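You operate a simulated robot arm through the tools that you are given. There is no shell and no other tool. Be economical: measure what you need, move in short steps, check, and stop when the job is done.

You run a simulated robot arm. Do the job below in one go: nothing can be reset, and whatever is moved stays where it is left.

## Task
Take the bolt tin from the top of the counter and put it in the beige box there.

It is judged by the outcome, as a careful person would: the job done as asked, and still so three seconds after it is handed in. It fails if anything else is knocked over, pushed out of place, dropped, spilled or broken.

## Robot
A 5-joint arm with a two-finger parallel gripper, fixed in place. Base frame: the origin is at the foot of the arm, x ahead of it, y to its left, z up; the work surface is at about z = 0. Units: mm, degrees, N and s.
With the tool pointing down near the work surface it reaches from about 260 to 600 mm from the base axis. Its first joint turns from -66.0 to 66.0 degrees. The tool tilts only in the upright plane through the base axis and itself; it spins freely about its own axis. Payload 1.57 kg.
The tool frame sits at the grasp point between the pads (the TCP): z along the fingers, y along the line on which they close. The tips reach 30 mm beyond it. The gripper opens to 80 mm. The fingers are 17 mm wide and 12 mm thick; the gripper's body (40 by 82 mm) begins 80 mm behind the TCP.
Orientation is told as [roll, pitch, yaw] about the base's x, y, z axes, in that order, counted from this pose: with the fingers straight down and closing along the base's y, the tool's x points along the base's -x, its y along +y and its z along -z.

## Interface
- The arm moves only by the tool apply_moves. Its argument "deltas" is a list of rows, each an object of numbers (a shift or turn left out is 0, a gripper value left out holds the last): "tx", "ty", "tz": the shift along the tool's x, y, z in units of 50 mm (1.0 is 50 mm); "yaw": the turn about the tool's z in units of 4 degrees (1.0 is 4 degrees). In form: [{"tx": .., "ty": .., "tz": .., "yaw": ..}, ...]. A call has 1 to 12 rows; each row shifts and turns the commanded pose from where the row before left it, along the tool's axes as they then stand. "gripper" is the gripper command, from -1 (fully open) to 1 (shut), values between in proportion, set as the call begins (left out, the last holds). A call with a number of a shift or a turn outside -1 to 1 is refused whole. Rows are played at 5 a second. More than 50 mm and 8.6 degrees between two rows, or a gripper value outside its range, and nothing of the call is played. Where a pose cannot be reached the arm comes as near as it can. A force on the tool above 40 N (or 10 N above the force at the start of the call, whichever is more), or a blocked arm, ends the call early, and 0.2 s more pass. Each finger travels about 153 mm/s and halts on what it meets, pressing with about 28 N; the grip force reading is that of the motor and also rises with nothing between the fingers. The clock runs only during rows and for 0.2 s after the last one: add rows that do not move to give the fingers time. The reply holds the time, the measured pose of the TCP, the force on the tool along the base axes, the opening and the grip force, in the units named above and with some noise.
- Cameras (640 x 400 px; columns grow to the right, rows downward): "scene" is fixed at [35.3, 388.8, 529.7]; the picture's right is [-0.79, -0.62, 0.00], its down [-0.32, 0.41, -0.85] and it looks along [0.53, -0.67, -0.52] (base axes); focal length 346 px, centre (320, 200). "wrist" rides on the gripper at [72, -7, -122] in the tool frame; the picture's right is [0.09, 1.00, 0.00], its down [-0.84, 0.08, -0.54] and it looks along [-0.54, 0.05, 0.84] (tool axes); focal length 238 px, centre (320, 200). There is no depth. A picture from a camera that has moved, and an enlarged one, comes with that camera's place and axes in the base frame and with its lens.
- get_image(camera): a new picture of that camera. No time passes.
- enlarge(camera, box): a new picture of the part [left, top, right, bottom] of that camera's present view, enlarged. No time passes.
- hand_in(): hands the job in; it is judged then, once.

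Go step by step. Nothing tells you positions but the pictures and the camera data: compare them with the known pose of the tool, close in by small moves and look again before you grip or let go. The budget is 90 turns and 36 pictures, counting those below and the enlarged ones. Unless the task says otherwise, let go and move clear before handing in, and close with one line.

The tools are called as name(argument=value, ...) on one line, values as JSON. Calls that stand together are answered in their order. apply_moves: Moves the arm, as the interface text tells. Its arguments: {"type":"object","properties":{"deltas":{"type":"array"},"gripper":{"type":"number"}},"required":["deltas"]} The other tools are called the same way: get_image (camera) takes a picture; enlarge (camera, box) takes an enlarged picture of a part of a camera's view; hand_in () hands the job in.

At the start:

```text
t: 0.0
eef_pos: [332.8, -47.2, 309.7]
ee_rot: [0.0, -0.1, 0.0]
force: [0.5, 0.2, -0.3]
gripper_width: 80.0
grip_force: 0.1
```

scene: 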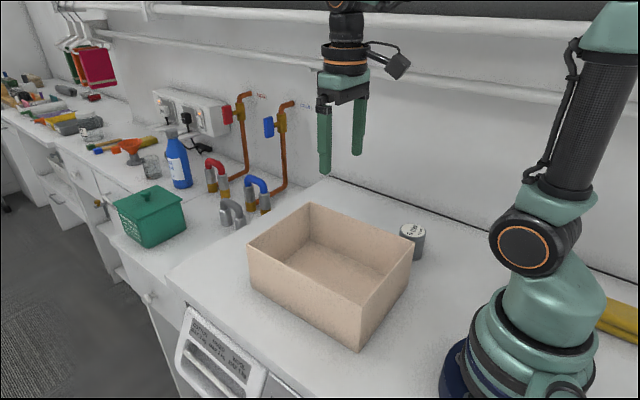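
wrist: 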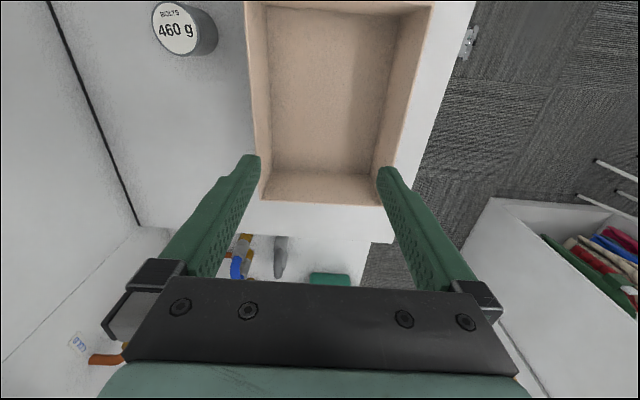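

The tin stands at about x 262, y -240 and is roughly 60 mm tall and wide. The box spans about x 220–465 and y -150–70, with its rim near z 106. I'll move above the tin at the present height, then look again.

apply_moves(deltas=[{"tx": 0.28, "ty": -0.77}, {"tx": 0.28, "ty": -0.77}, {"tx": 0.28, "ty": -0.77}, {"tx": 0.28, "ty": -0.77}, {"tx": 0.3, "ty": -0.78}, {}, {}], gripper=-1)

get_image(camera="wrist")

get_image(camera="scene")

```text
t: 1.7
eef_pos: [265.0, -221.1, 308.1]
ee_rot: [1.1, 1.2, 2.9]
force: [-5.7, 4.8, -7.4]
gripper_width: 80.0
grip_force: 0.0
stopped in row 7: the force on the tool passed its limit (the readings are from after the stop); the commanded pose is now the measured one
```

```text
33 pictures are left
camera wrist: at [196.0, -233.6, 432.5], right [-0.14, 0.99, 0.02], down [0.84, 0.11, 0.53], along [0.52, 0.09, -0.85], focal length 238 px, centre (320, 200)
```

wrist: 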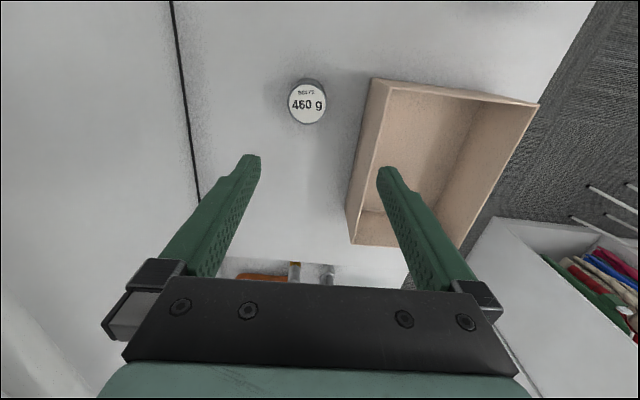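

```text
32 pictures are left
```

scene: 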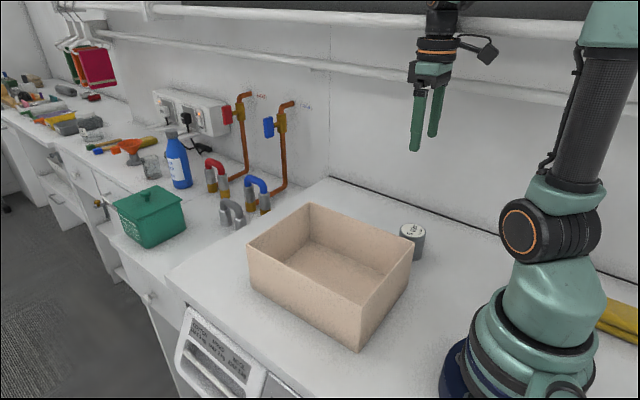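

The first-joint turn was stopped at y -221, so something touches the arm or tool. It's possibly a rail along the wall, so I'll look closely before moving on.

enlarge(camera="scene", box=[360, 0, 560, 125])

enlarge(camera="wrist", box=[0, 200, 320, 400])

```text
3.20 times, centred on (460, 62) of scene
camera zoom: at [35.4, 388.7, 529.5], right [-0.79, -0.62, 0.0], down [-0.32, 0.41, -0.86], along [0.53, -0.67, -0.52], focal length 1107 px, centre (-128, 640)
```

zoom: 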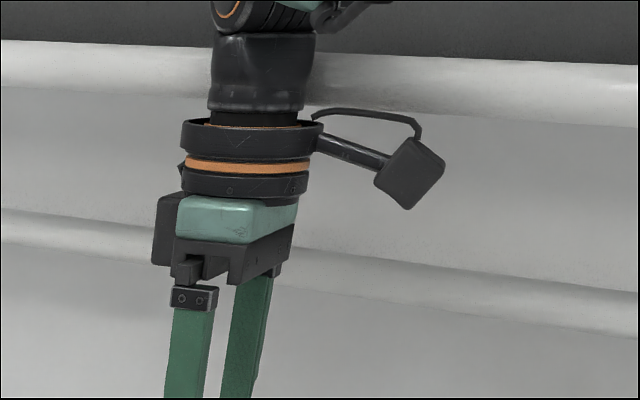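

```text
2.00 times, centred on (160, 300) of wrist
camera zoom: at [196.0, -233.6, 432.5], right [-0.14, 0.99, 0.02], down [0.84, 0.11, 0.53], along [0.52, 0.09, -0.85], focal length 477 px, centre (640, 0)
```

zoom: 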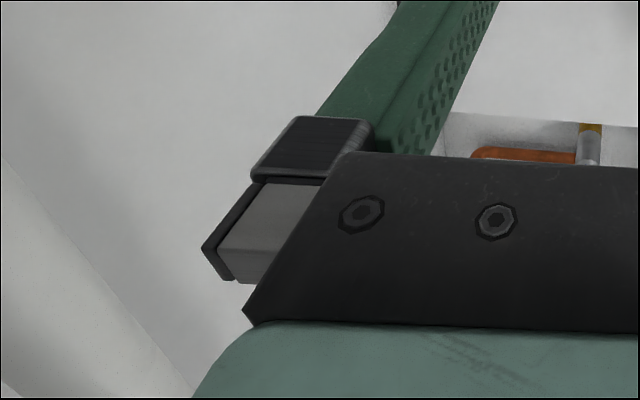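

The wrist just above the gripper met the lip of a shelf (about y -275, z 465+). The lower rail is at about y -379, z 361 and is clear. I'll back off, descend below the lip, and only then go in over the tin.

apply_moves(deltas=[{"ty": 0.4}, {"ty": 0.4, "yaw": 0.72}, {}])

apply_moves(deltas=[{"tz": 0.5}, {"tz": 0.5}, {"tz": 0.5}, {"tz": 0.5}, {"tz": 0.5}, {}, {}])

```text
t: 2.5
eef_pos: [262.2, -181.5, 307.8]
ee_rot: [0.9, 1.3, -0.1]
force: [-0.9, -0.4, -0.2]
gripper_width: 79.9
grip_force: 0.0
```

```text
t: 4.1
eef_pos: [260.7, -178.3, 181.7]
ee_rot: [0.8, 1.3, 0.0]
force: [-0.2, 0.2, 0.2]
gripper_width: 79.9
grip_force: 0.0
```

Free again, at z 182 and clear of the shelf. Next I go to y about -240 slowly, then look.

apply_moves(deltas=[{"ty": -0.3}, {"ty": -0.3}, {"ty": -0.3}, {"ty": -0.3}, {}, {}])

get_image(camera="wrist")

get_image(camera="scene")

```text
t: 5.5
eef_pos: [262.0, -241.1, 183.9]
ee_rot: [1.0, 1.0, 0.0]
force: [-0.4, 0.3, -0.5]
gripper_width: 79.8
grip_force: 0.0
```

```text
29 pictures are left
camera wrist: at [191.7, -249.7, 306.1], right [-0.09, 1.0, 0.02], down [0.85, 0.07, 0.53], along [0.52, 0.06, -0.85], focal length 238 px, centre (320, 200)
```

wrist: 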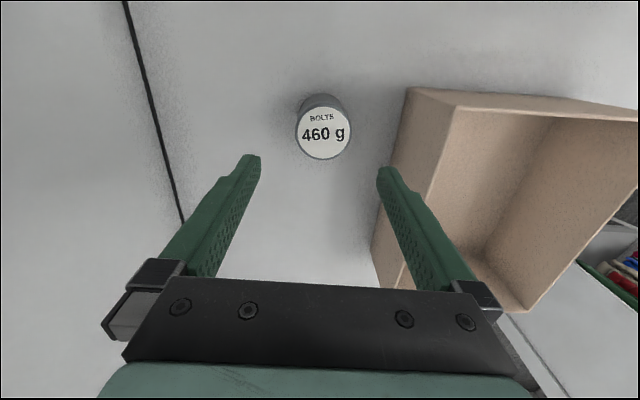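

```text
28 pictures are left
```

scene: 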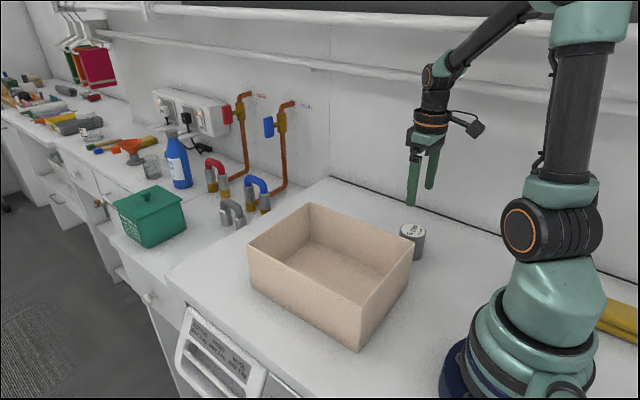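

The tin's centre comes out at about (260, -237), top near z 63, width about 56 mm. The slight tool tilt drifts the descent by a few mm in the right direction, so I'll go down to just above the tin and look again.

apply_moves(deltas=[{"tz": 0.4}, {"tz": 0.4}, {"tz": 0.4}, {"tz": 0.3}, {}, {}])

get_image(camera="wrist")

get_image(camera="scene")

```text
t: 6.9
eef_pos: [258.8, -239.6, 108.4]
ee_rot: [1.0, 1.0, -0.1]
force: [0.1, -0.3, 0.1]
gripper_width: 79.9
grip_force: 0.1
```

```text
27 pictures are left
camera wrist: at [189.4, -248.1, 231.4], right [-0.09, 1.0, 0.02], down [0.85, 0.07, 0.53], along [0.52, 0.06, -0.85], focal length 238 px, centre (320, 200)
```

wrist: 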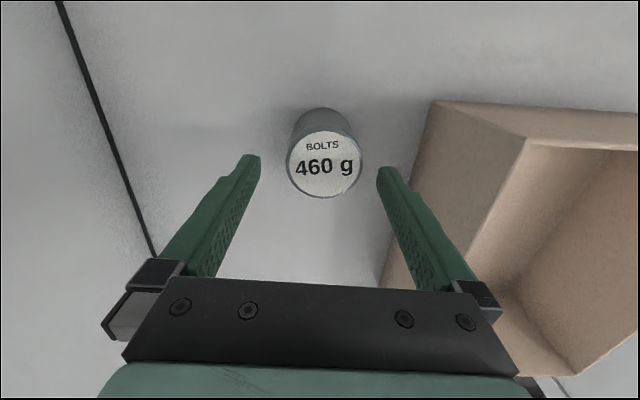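

```text
26 pictures are left
```

scene: 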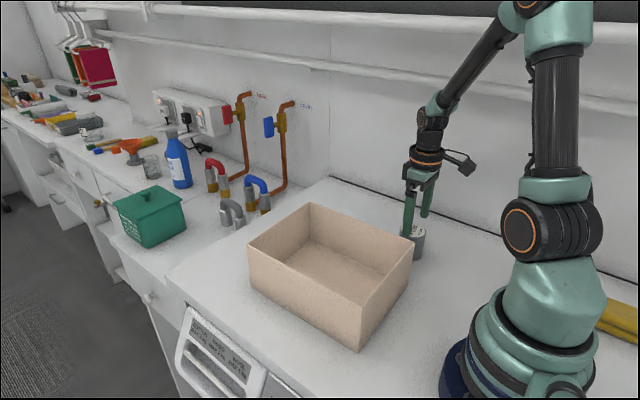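

The tin is centred at about (259, -235.5), 3 mm off the tool axis in y. I'll correct that and lower to z about 45.

apply_moves(deltas=[{"tx": -0.03, "ty": 0.06}, {"tz": 0.35}, {"tz": 0.35}, {"tz": 0.35}, {"tz": 0.22}, {}, {}])

get_image(camera="wrist")

```text
t: 8.5
eef_pos: [258.7, -234.1, 44.2]
ee_rot: [0.9, 1.2, 0.0]
force: [-0.6, -0.3, 0.1]
gripper_width: 80.0
grip_force: 0.0
```

```text
25 pictures are left
camera wrist: at [189.9, -243.1, 168.1], right [-0.09, 1.0, 0.02], down [0.85, 0.07, 0.53], along [0.52, 0.06, -0.85], focal length 238 px, centre (320, 200)
```

wrist: 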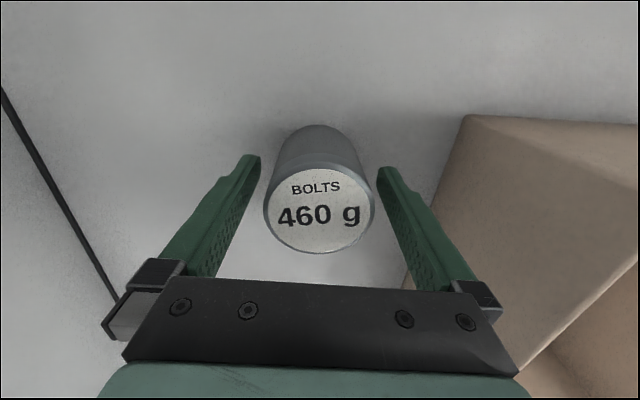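

The tin sits centred between the fingers, within about 2 mm. Now I'll close on it.

apply_moves(deltas=[{}, {}, {}, {}, {}], gripper=1)

```text
t: 9.7
eef_pos: [259.9, -233.7, 44.8]
ee_rot: [1.0, 1.1, -0.1]
force: [-0.3, -4.1, 4.8]
gripper_width: 56.9
grip_force: 28.0
```

Gripped at 57 mm wide. I'll lift about 135 mm, which was a free height here before, so the tin clears the box rim.

apply_moves(deltas=[{"tz": -0.2}, {"tz": -0.5}, {"tz": -0.5}, {"tz": -0.5}, {"tz": -0.5}, {"tz": -0.5}, {}, {}])

get_image(camera="scene")

get_image(camera="wrist")

```text
t: 11.5
eef_pos: [259.5, -236.5, 180.1]
ee_rot: [1.0, 1.1, -0.1]
force: [-0.4, -1.5, -5.1]
gripper_width: 57.0
grip_force: 28.2
```

```text
24 pictures are left
```

scene: 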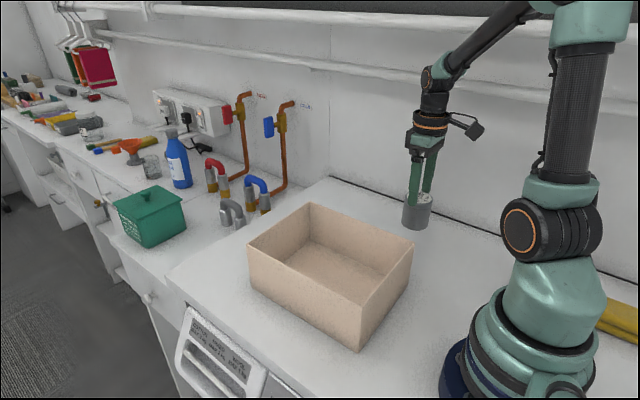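

```text
23 pictures are left
camera wrist: at [191.2, -245.6, 303.3], right [-0.09, 1.0, 0.02], down [0.85, 0.07, 0.53], along [0.52, 0.06, -0.85], focal length 238 px, centre (320, 200)
```

wrist: 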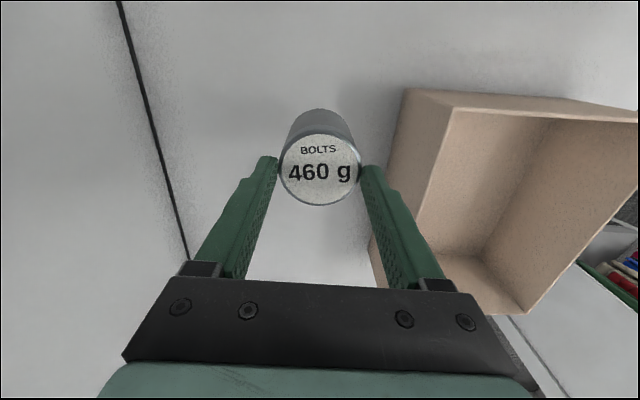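

The tin looks lower in the fingers than before the lift. It may be slipping, so I'll look close up while no time passes.

enlarge(camera="scene", box=[376, 125, 472, 245])

enlarge(camera="wrist", box=[220, 90, 420, 215])

```text
3.33 times, centred on (424, 185) of scene
camera zoom: at [35.3, 388.8, 529.7], right [-0.79, -0.62, 0.0], down [-0.32, 0.41, -0.85], along [0.53, -0.67, -0.52], focal length 1154 px, centre (-27, 250)
```

zoom: 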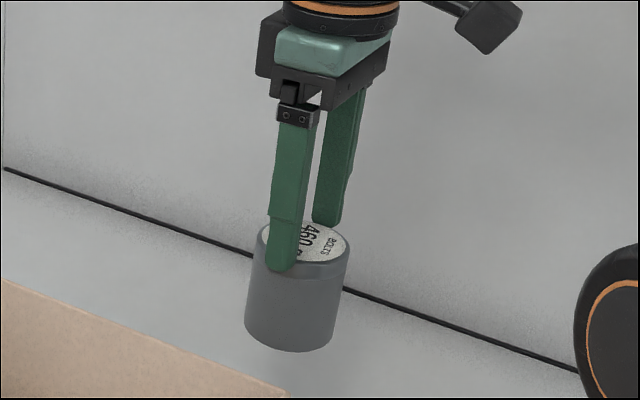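

```text
3.20 times, centred on (320, 152) of wrist
camera zoom: at [191.2, -245.6, 303.3], right [-0.09, 1.0, 0.02], down [0.85, 0.07, 0.53], along [0.52, 0.06, -0.85], focal length 763 px, centre (320, 352)
```

zoom: 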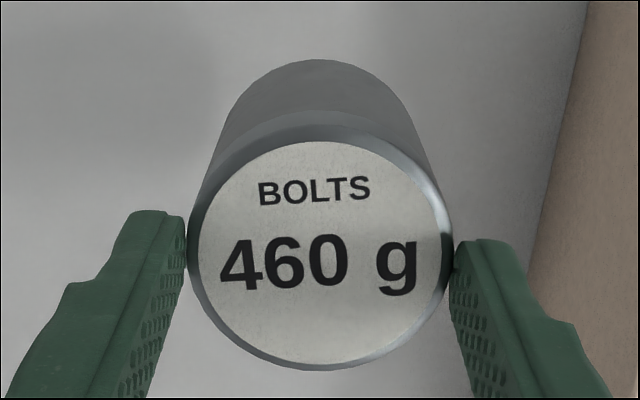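

The tin has slid down to the fingertips and is barely held. I'll lower it straight back to the counter at once, before it drops.

apply_moves(deltas=[{"tz": 0.9}, {"tz": 0.6}, {"tz": 0.3}])

enlarge(camera="scene", box=[366, 145, 478, 285])

get_image(camera="wrist")

```text
t: 12.3
eef_pos: [260.1, -236.9, 90.8]
ee_rot: [0.9, 1.0, -0.1]
force: [-0.9, 6.8, 21.0]
gripper_width: 56.9
grip_force: 28.5
```

```text
2.86 times, centred on (422, 215) of scene
camera zoom: at [35.2, 388.9, 529.6], right [-0.79, -0.62, 0.0], down [-0.32, 0.41, -0.85], along [0.53, -0.67, -0.52], focal length 989 px, centre (29, 157)
```

zoom: 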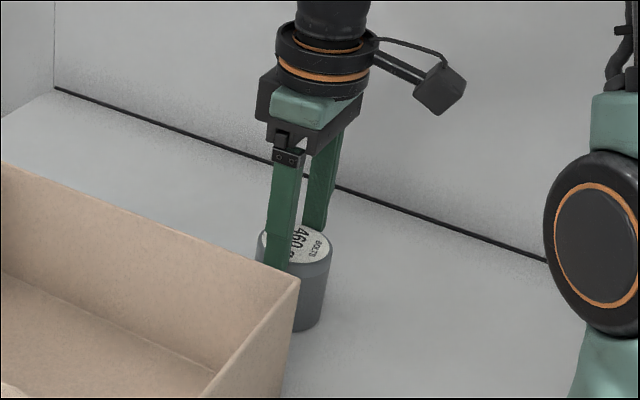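

```text
19 pictures are left
camera wrist: at [190.8, -244.9, 214.0], right [-0.09, 1.0, 0.02], down [0.85, 0.07, 0.53], along [0.52, 0.06, -0.85], focal length 238 px, centre (320, 200)
```

wrist: 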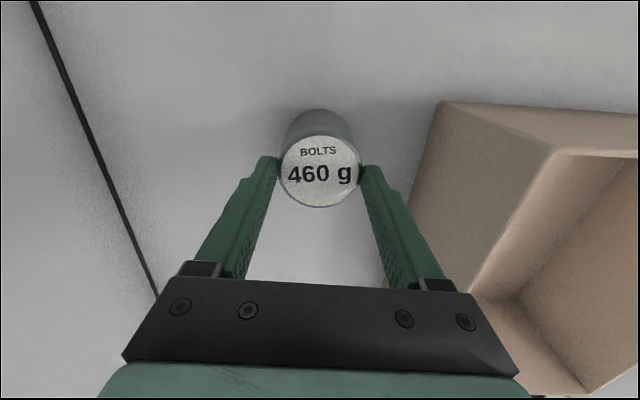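

The tin stands upright on the counter again. The grip slips under a quick lift, so I'll open, go as low as is safe, re-grip, and test with a slow, short lift.

apply_moves(deltas=[{}, {}, {}], gripper=-1)

get_image(camera="wrist")

```text
t: 13.1
eef_pos: [260.1, -236.8, 91.0]
ee_rot: [1.0, 1.1, -0.1]
force: [0.0, -0.2, 0.1]
gripper_width: 79.8
grip_force: 0.0
```

```text
18 pictures are left
camera wrist: at [190.3, -244.9, 213.2], right [-0.09, 1.0, 0.02], down [0.85, 0.07, 0.53], along [0.52, 0.06, -0.85], focal length 238 px, centre (320, 200)
```

wrist: 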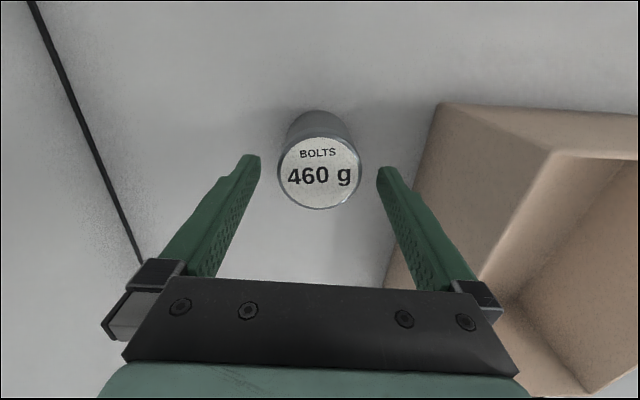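

The tin is standing between the open fingers. I'll lower to z about 38 and close again, letting the grip settle.

apply_moves(deltas=[{"tz": 0.3}, {"tz": 0.3}, {"tz": 0.3}, {"tz": 0.16}, {}, {}])

apply_moves(deltas=[{}, {}, {}, {}, {}, {}, {}], gripper=1)

apply_moves(deltas=[{"tz": -0.04}, {"tz": -0.05}, {"tz": -0.06}, {"tz": -0.07}, {"tz": -0.07}, {"tz": -0.06}, {"tz": -0.05}, {}, {}])

get_image(camera="wrist")

```text
t: 14.5
eef_pos: [260.0, -234.2, 36.9]
ee_rot: [1.0, 1.2, -0.1]
force: [-0.3, -0.1, -0.4]
gripper_width: 80.1
grip_force: 0.0
```

```text
t: 16.1
eef_pos: [259.7, -235.4, 37.4]
ee_rot: [1.1, 1.1, -0.2]
force: [-1.6, -3.3, 10.8]
gripper_width: 57.3
grip_force: 27.8
```

```text
t: 18.1
eef_pos: [259.7, -234.8, 55.8]
ee_rot: [1.0, 1.2, -0.1]
force: [0.4, -0.6, -4.7]
gripper_width: 57.0
grip_force: 28.1
```

```text
17 pictures are left
camera wrist: at [189.9, -244.0, 179.9], right [-0.09, 1.0, 0.02], down [0.85, 0.07, 0.53], along [0.52, 0.06, -0.85], focal length 238 px, centre (320, 200)
```

wrist: 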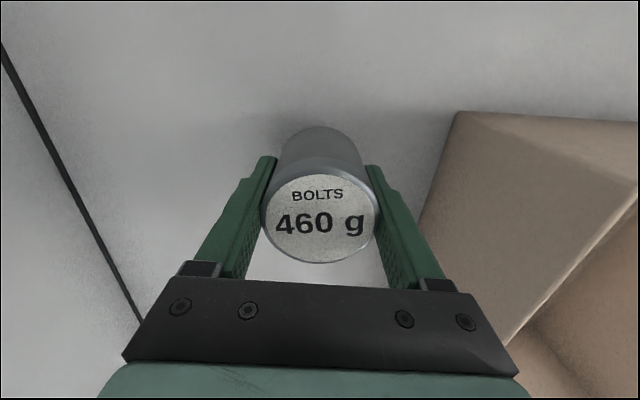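

The slow lift holds: the tin is off the counter (4.7 N) and has barely moved in the fingers. I'll keep lifting gently and check for creep.

apply_moves(deltas=[{"tz": -0.04}, {"tz": -0.06}, {"tz": -0.08}, {"tz": -0.09}, {"tz": -0.09}, {"tz": -0.09}, {"tz": -0.09}, {"tz": -0.08}, {"tz": -0.06}, {"tz": -0.04}, {}])

get_image(camera="wrist")

```text
t: 20.5
eef_pos: [259.3, -234.8, 93.6]
ee_rot: [0.9, 1.1, 0.0]
force: [-0.5, -0.2, -4.4]
gripper_width: 57.2
grip_force: 28.3
```

```text
16 pictures are left
camera wrist: at [190.7, -244.3, 216.2], right [-0.09, 1.0, 0.02], down [0.85, 0.07, 0.53], along [0.52, 0.06, -0.85], focal length 238 px, centre (320, 200)
```

wrist: 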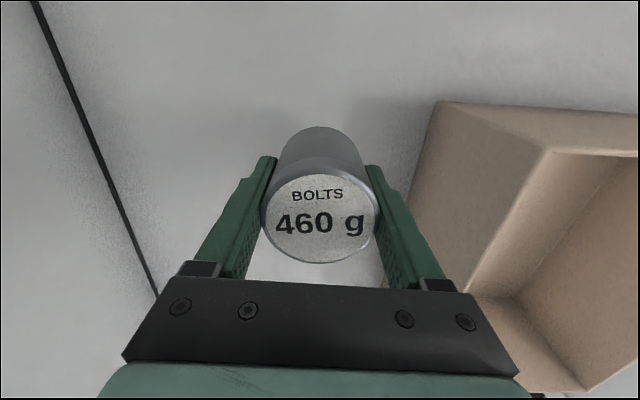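

No slip at this speed. I'll continue up to about z 172 the same way.

apply_moves(deltas=[{"tz": -0.04}, {"tz": -0.06}, {"tz": -0.08}, {"tz": -0.09}, {"tz": -0.09}, {"tz": -0.09}, {"tz": -0.09}, {"tz": -0.09}, {"tz": -0.09}, {"tz": -0.06}, {"tz": -0.04}, {}])

apply_moves(deltas=[{"tz": -0.04}, {"tz": -0.06}, {"tz": -0.08}, {"tz": -0.09}, {"tz": -0.09}, {"tz": -0.09}, {"tz": -0.09}, {"tz": -0.08}, {"tz": -0.06}, {"tz": -0.04}, {}])

get_image(camera="wrist")

```text
t: 23.1
eef_pos: [260.5, -236.4, 134.0]
ee_rot: [1.0, 1.1, -0.1]
force: [-0.5, -0.9, -5.1]
gripper_width: 57.2
grip_force: 28.1
```

```text
t: 25.5
eef_pos: [261.6, -238.3, 169.6]
ee_rot: [1.1, 1.2, -0.1]
force: [0.0, -0.5, -4.6]
gripper_width: 57.1
grip_force: 27.6
```

```text
15 pictures are left
camera wrist: at [192.5, -246.3, 293.1], right [-0.09, 1.0, 0.02], down [0.85, 0.07, 0.53], along [0.52, 0.06, -0.85], focal length 238 px, centre (320, 200)
```

wrist: 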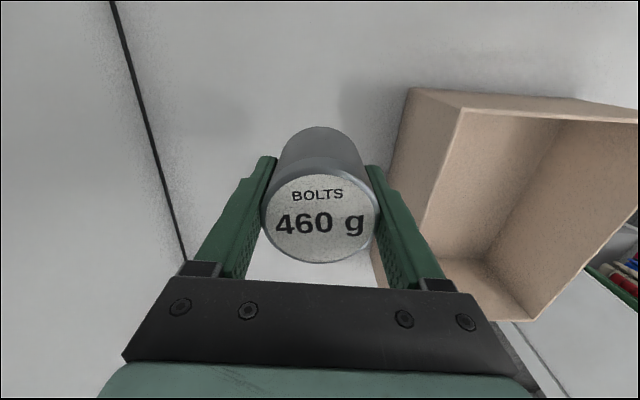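

The tin's bottom is now at about z 130, clear of the rim at 106, with no slip. I'll carry it slowly to over the middle of the box, about (346, -38).

apply_moves(deltas=[{"tx": -0.02, "ty": 0.05}, {"tx": -0.04, "ty": 0.1}, {"tx": -0.06, "ty": 0.15}, {"tx": -0.08, "ty": 0.2}, {"tx": -0.09, "ty": 0.22}, {"tx": -0.09, "ty": 0.22}, {"tx": -0.09, "ty": 0.22}, {"tx": -0.09, "ty": 0.22}, {"tx": -0.08, "ty": 0.2}, {"tx": -0.06, "ty": 0.15}, {"tx": -0.04, "ty": 0.1}, {"tx": -0.02, "ty": 0.05}])

get_image(camera="wrist")

```text
t: 28.1
eef_pos: [298.9, -142.1, 169.9]
ee_rot: [0.6, 1.4, -0.1]
force: [0.5, -0.3, -4.2]
gripper_width: 57.3
grip_force: 28.0
```

```text
14 pictures are left
camera wrist: at [230.5, -150.8, 294.3], right [-0.09, 1.0, 0.01], down [0.85, 0.07, 0.52], along [0.52, 0.06, -0.85], focal length 238 px, centre (320, 200)
```

wrist: 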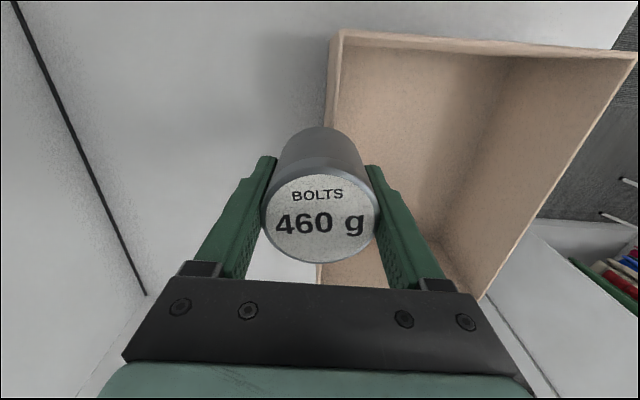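

It's passing over the rim cleanly. I'll do the second half to the middle.

apply_moves(deltas=[{"tx": -0.03, "ty": 0.06}, {"tx": -0.05, "ty": 0.12}, {"tx": -0.08, "ty": 0.17}, {"tx": -0.1, "ty": 0.22}, {"tx": -0.1, "ty": 0.23}, {"tx": -0.11, "ty": 0.23}, {"tx": -0.11, "ty": 0.23}, {"tx": -0.11, "ty": 0.23}, {"tx": -0.1, "ty": 0.22}, {"tx": -0.08, "ty": 0.17}, {"tx": -0.05, "ty": 0.12}, {"tx": -0.03, "ty": 0.06}])

get_image(camera="wrist")

get_image(camera="scene")

```text
t: 30.7
eef_pos: [346.8, -40.2, 172.1]
ee_rot: [0.2, 1.3, -0.1]
force: [0.1, -0.7, -4.0]
gripper_width: 57.2
grip_force: 28.2
```

```text
13 pictures are left
camera wrist: at [278.0, -47.3, 295.6], right [-0.09, 1.0, 0.0], down [0.85, 0.07, 0.52], along [0.52, 0.05, -0.85], focal length 238 px, centre (320, 200)
```

wrist: 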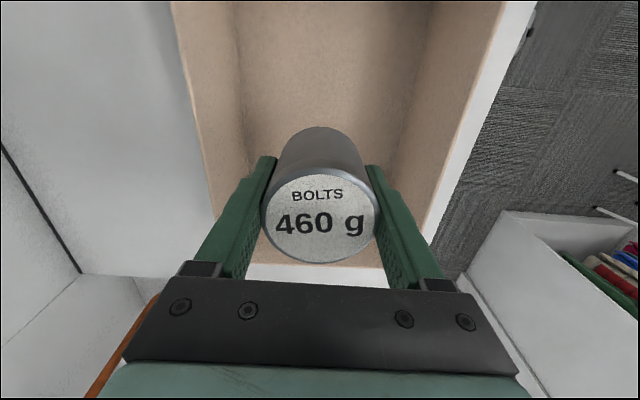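

```text
12 pictures are left
```

scene: 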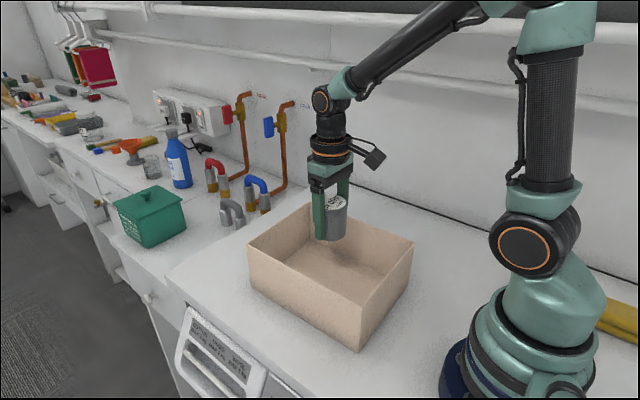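

The tin hangs over the middle of the box. I'll lower it gently inside.

apply_moves(deltas=[{"tz": 0.06}, {"tz": 0.12}, {"tz": 0.18}, {"tz": 0.22}, {"tz": 0.24}, {"tz": 0.24}, {"tz": 0.24}, {"tz": 0.22}, {"tz": 0.18}, {"tz": 0.14}, {"tz": 0.1}, {"tz": 0.05}])

apply_moves(deltas=[{"tz": 0.06}, {"tz": 0.08}, {"tz": 0.08}, {"tz": 0.08}, {"tz": 0.07}, {"tz": 0.04}, {}])

get_image(camera="wrist")

get_image(camera="scene")

```text
t: 33.3
eef_pos: [345.2, -37.3, 72.8]
ee_rot: [0.1, 1.4, -0.1]
force: [0.4, -0.4, -4.5]
gripper_width: 56.8
grip_force: 27.7
```

```text
t: 34.9
eef_pos: [343.5, -38.6, 49.4]
ee_rot: [0.2, 1.3, -0.2]
force: [0.3, -0.2, -5.2]
gripper_width: 57.0
grip_force: 27.9
```

```text
11 pictures are left
camera wrist: at [275.2, -45.4, 175.0], right [-0.09, 1.0, 0.0], down [0.85, 0.07, 0.52], along [0.52, 0.05, -0.85], focal length 238 px, centre (320, 200)
```

wrist: 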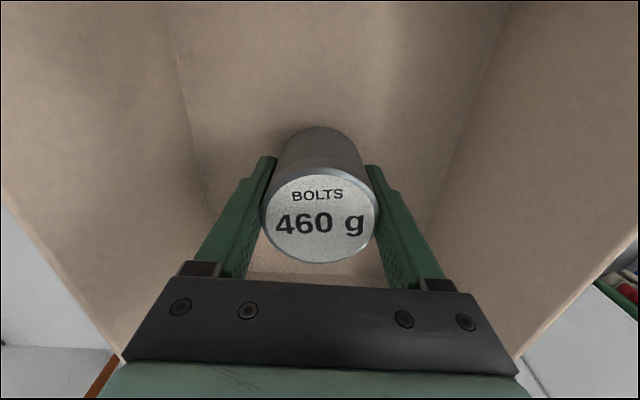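

```text
10 pictures are left
```

scene: 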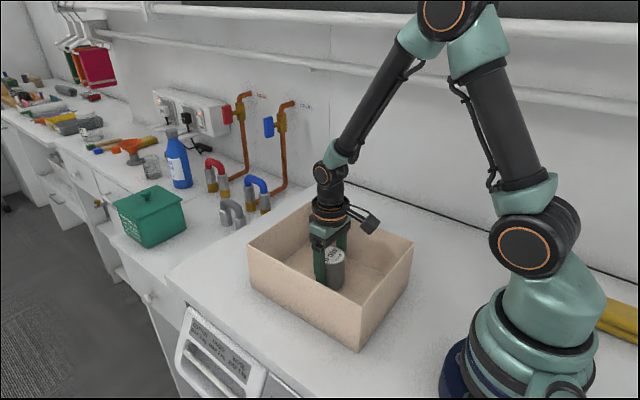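

The tin is inside the box, a few mm above its floor, and still hanging. I'll lower in tiny steps until the floor takes its weight.

apply_moves(deltas=[{"tz": 0.04}, {"tz": 0.04}, {"tz": 0.04}, {}])

```text
t: 35.9
eef_pos: [343.1, -38.7, 45.7]
ee_rot: [0.1, 1.3, -0.1]
force: [0.4, -1.5, -3.2]
gripper_width: 57.0
grip_force: 28.0
```

apply_moves(deltas=[{"tz": 0.04}, {"tz": 0.03}, {}])

```text
t: 36.7
eef_pos: [344.3, -37.5, 41.3]
ee_rot: [0.1, 1.3, -0.1]
force: [0.8, -0.1, -4.5]
gripper_width: 57.4
grip_force: 28.3
```

It's still hanging at z 41. A little lower.

apply_moves(deltas=[{"tz": 0.03}, {"tz": 0.02}, {}])

```text
t: 37.5
eef_pos: [344.9, -38.7, 39.1]
ee_rot: [0.2, 1.3, -0.1]
force: [-4.9, 7.5, 19.8]
gripper_width: 57.1
grip_force: 28.3
```

The floor of the box now carries the tin (about 20 N upward). I'll open and check that it stands.

apply_moves(deltas=[{}, {}, {}, {}], gripper=-1)

get_image(camera="wrist")

```text
t: 38.5
eef_pos: [345.7, -38.6, 38.4]
ee_rot: [0.1, 1.3, 0.0]
force: [0.2, 0.3, -0.4]
gripper_width: 80.0
grip_force: 0.1
```

```text
9 pictures are left
camera wrist: at [276.0, -45.6, 163.1], right [-0.09, 1.0, 0.0], down [0.85, 0.07, 0.52], along [0.52, 0.05, -0.85], focal length 238 px, centre (320, 200)
```

wrist: 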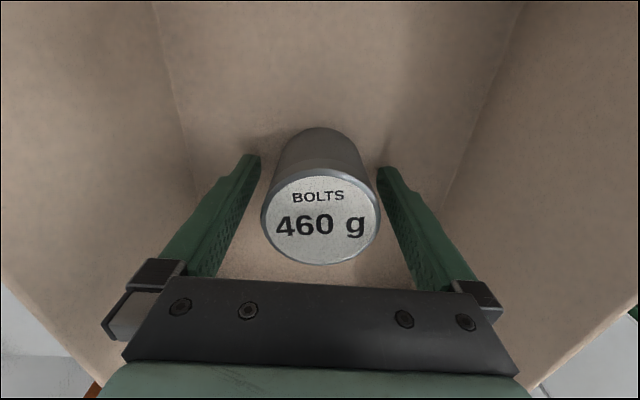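

The tin is released and standing, with the fingers clear on both sides. I'll raise the arm straight up and take a last look.

apply_moves(deltas=[{"tz": -0.2}, {"tz": -0.4}, {"tz": -0.5}, {"tz": -0.5}, {"tz": -0.5}, {"tz": -0.5}, {"tz": -0.5}, {"tz": -0.4}, {}, {}])

get_image(camera="scene")

get_image(camera="wrist")

```text
t: 40.7
eef_pos: [349.1, -40.1, 214.3]
ee_rot: [0.0, 1.4, -0.1]
force: [0.5, -0.1, -0.2]
gripper_width: 80.1
grip_force: 0.1
```

```text
8 pictures are left
```

scene: 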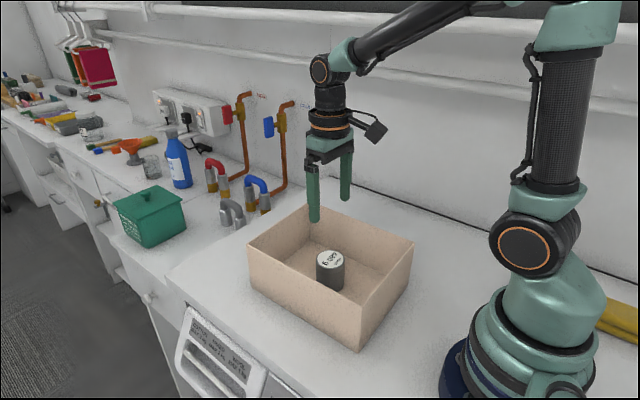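

```text
7 pictures are left
camera wrist: at [280.4, -47.3, 338.4], right [-0.09, 1.0, 0.0], down [0.85, 0.07, 0.52], along [0.52, 0.05, -0.85], focal length 238 px, centre (320, 200)
```

wrist: 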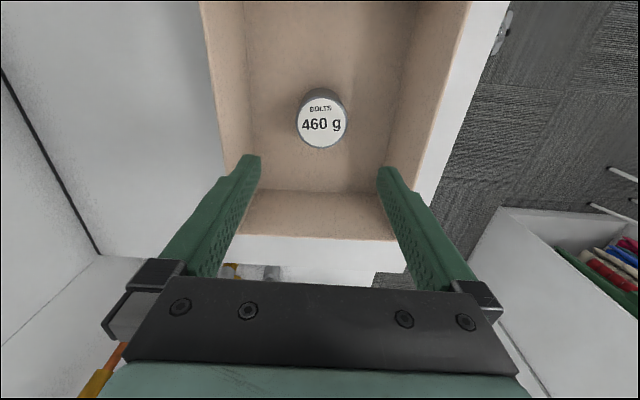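

The tin stands upright in the beige box, the box has not moved, and the arm is clear. I'm handing in.

hand_in()

```text
The job is handed in.
```

The bolt tin is standing upright in the beige box. On the way the arm bumped the shelf lip once, and the tin slipped in the first lift, so I set it back down and gripped it again; the last pictures show nothing else disturbed.
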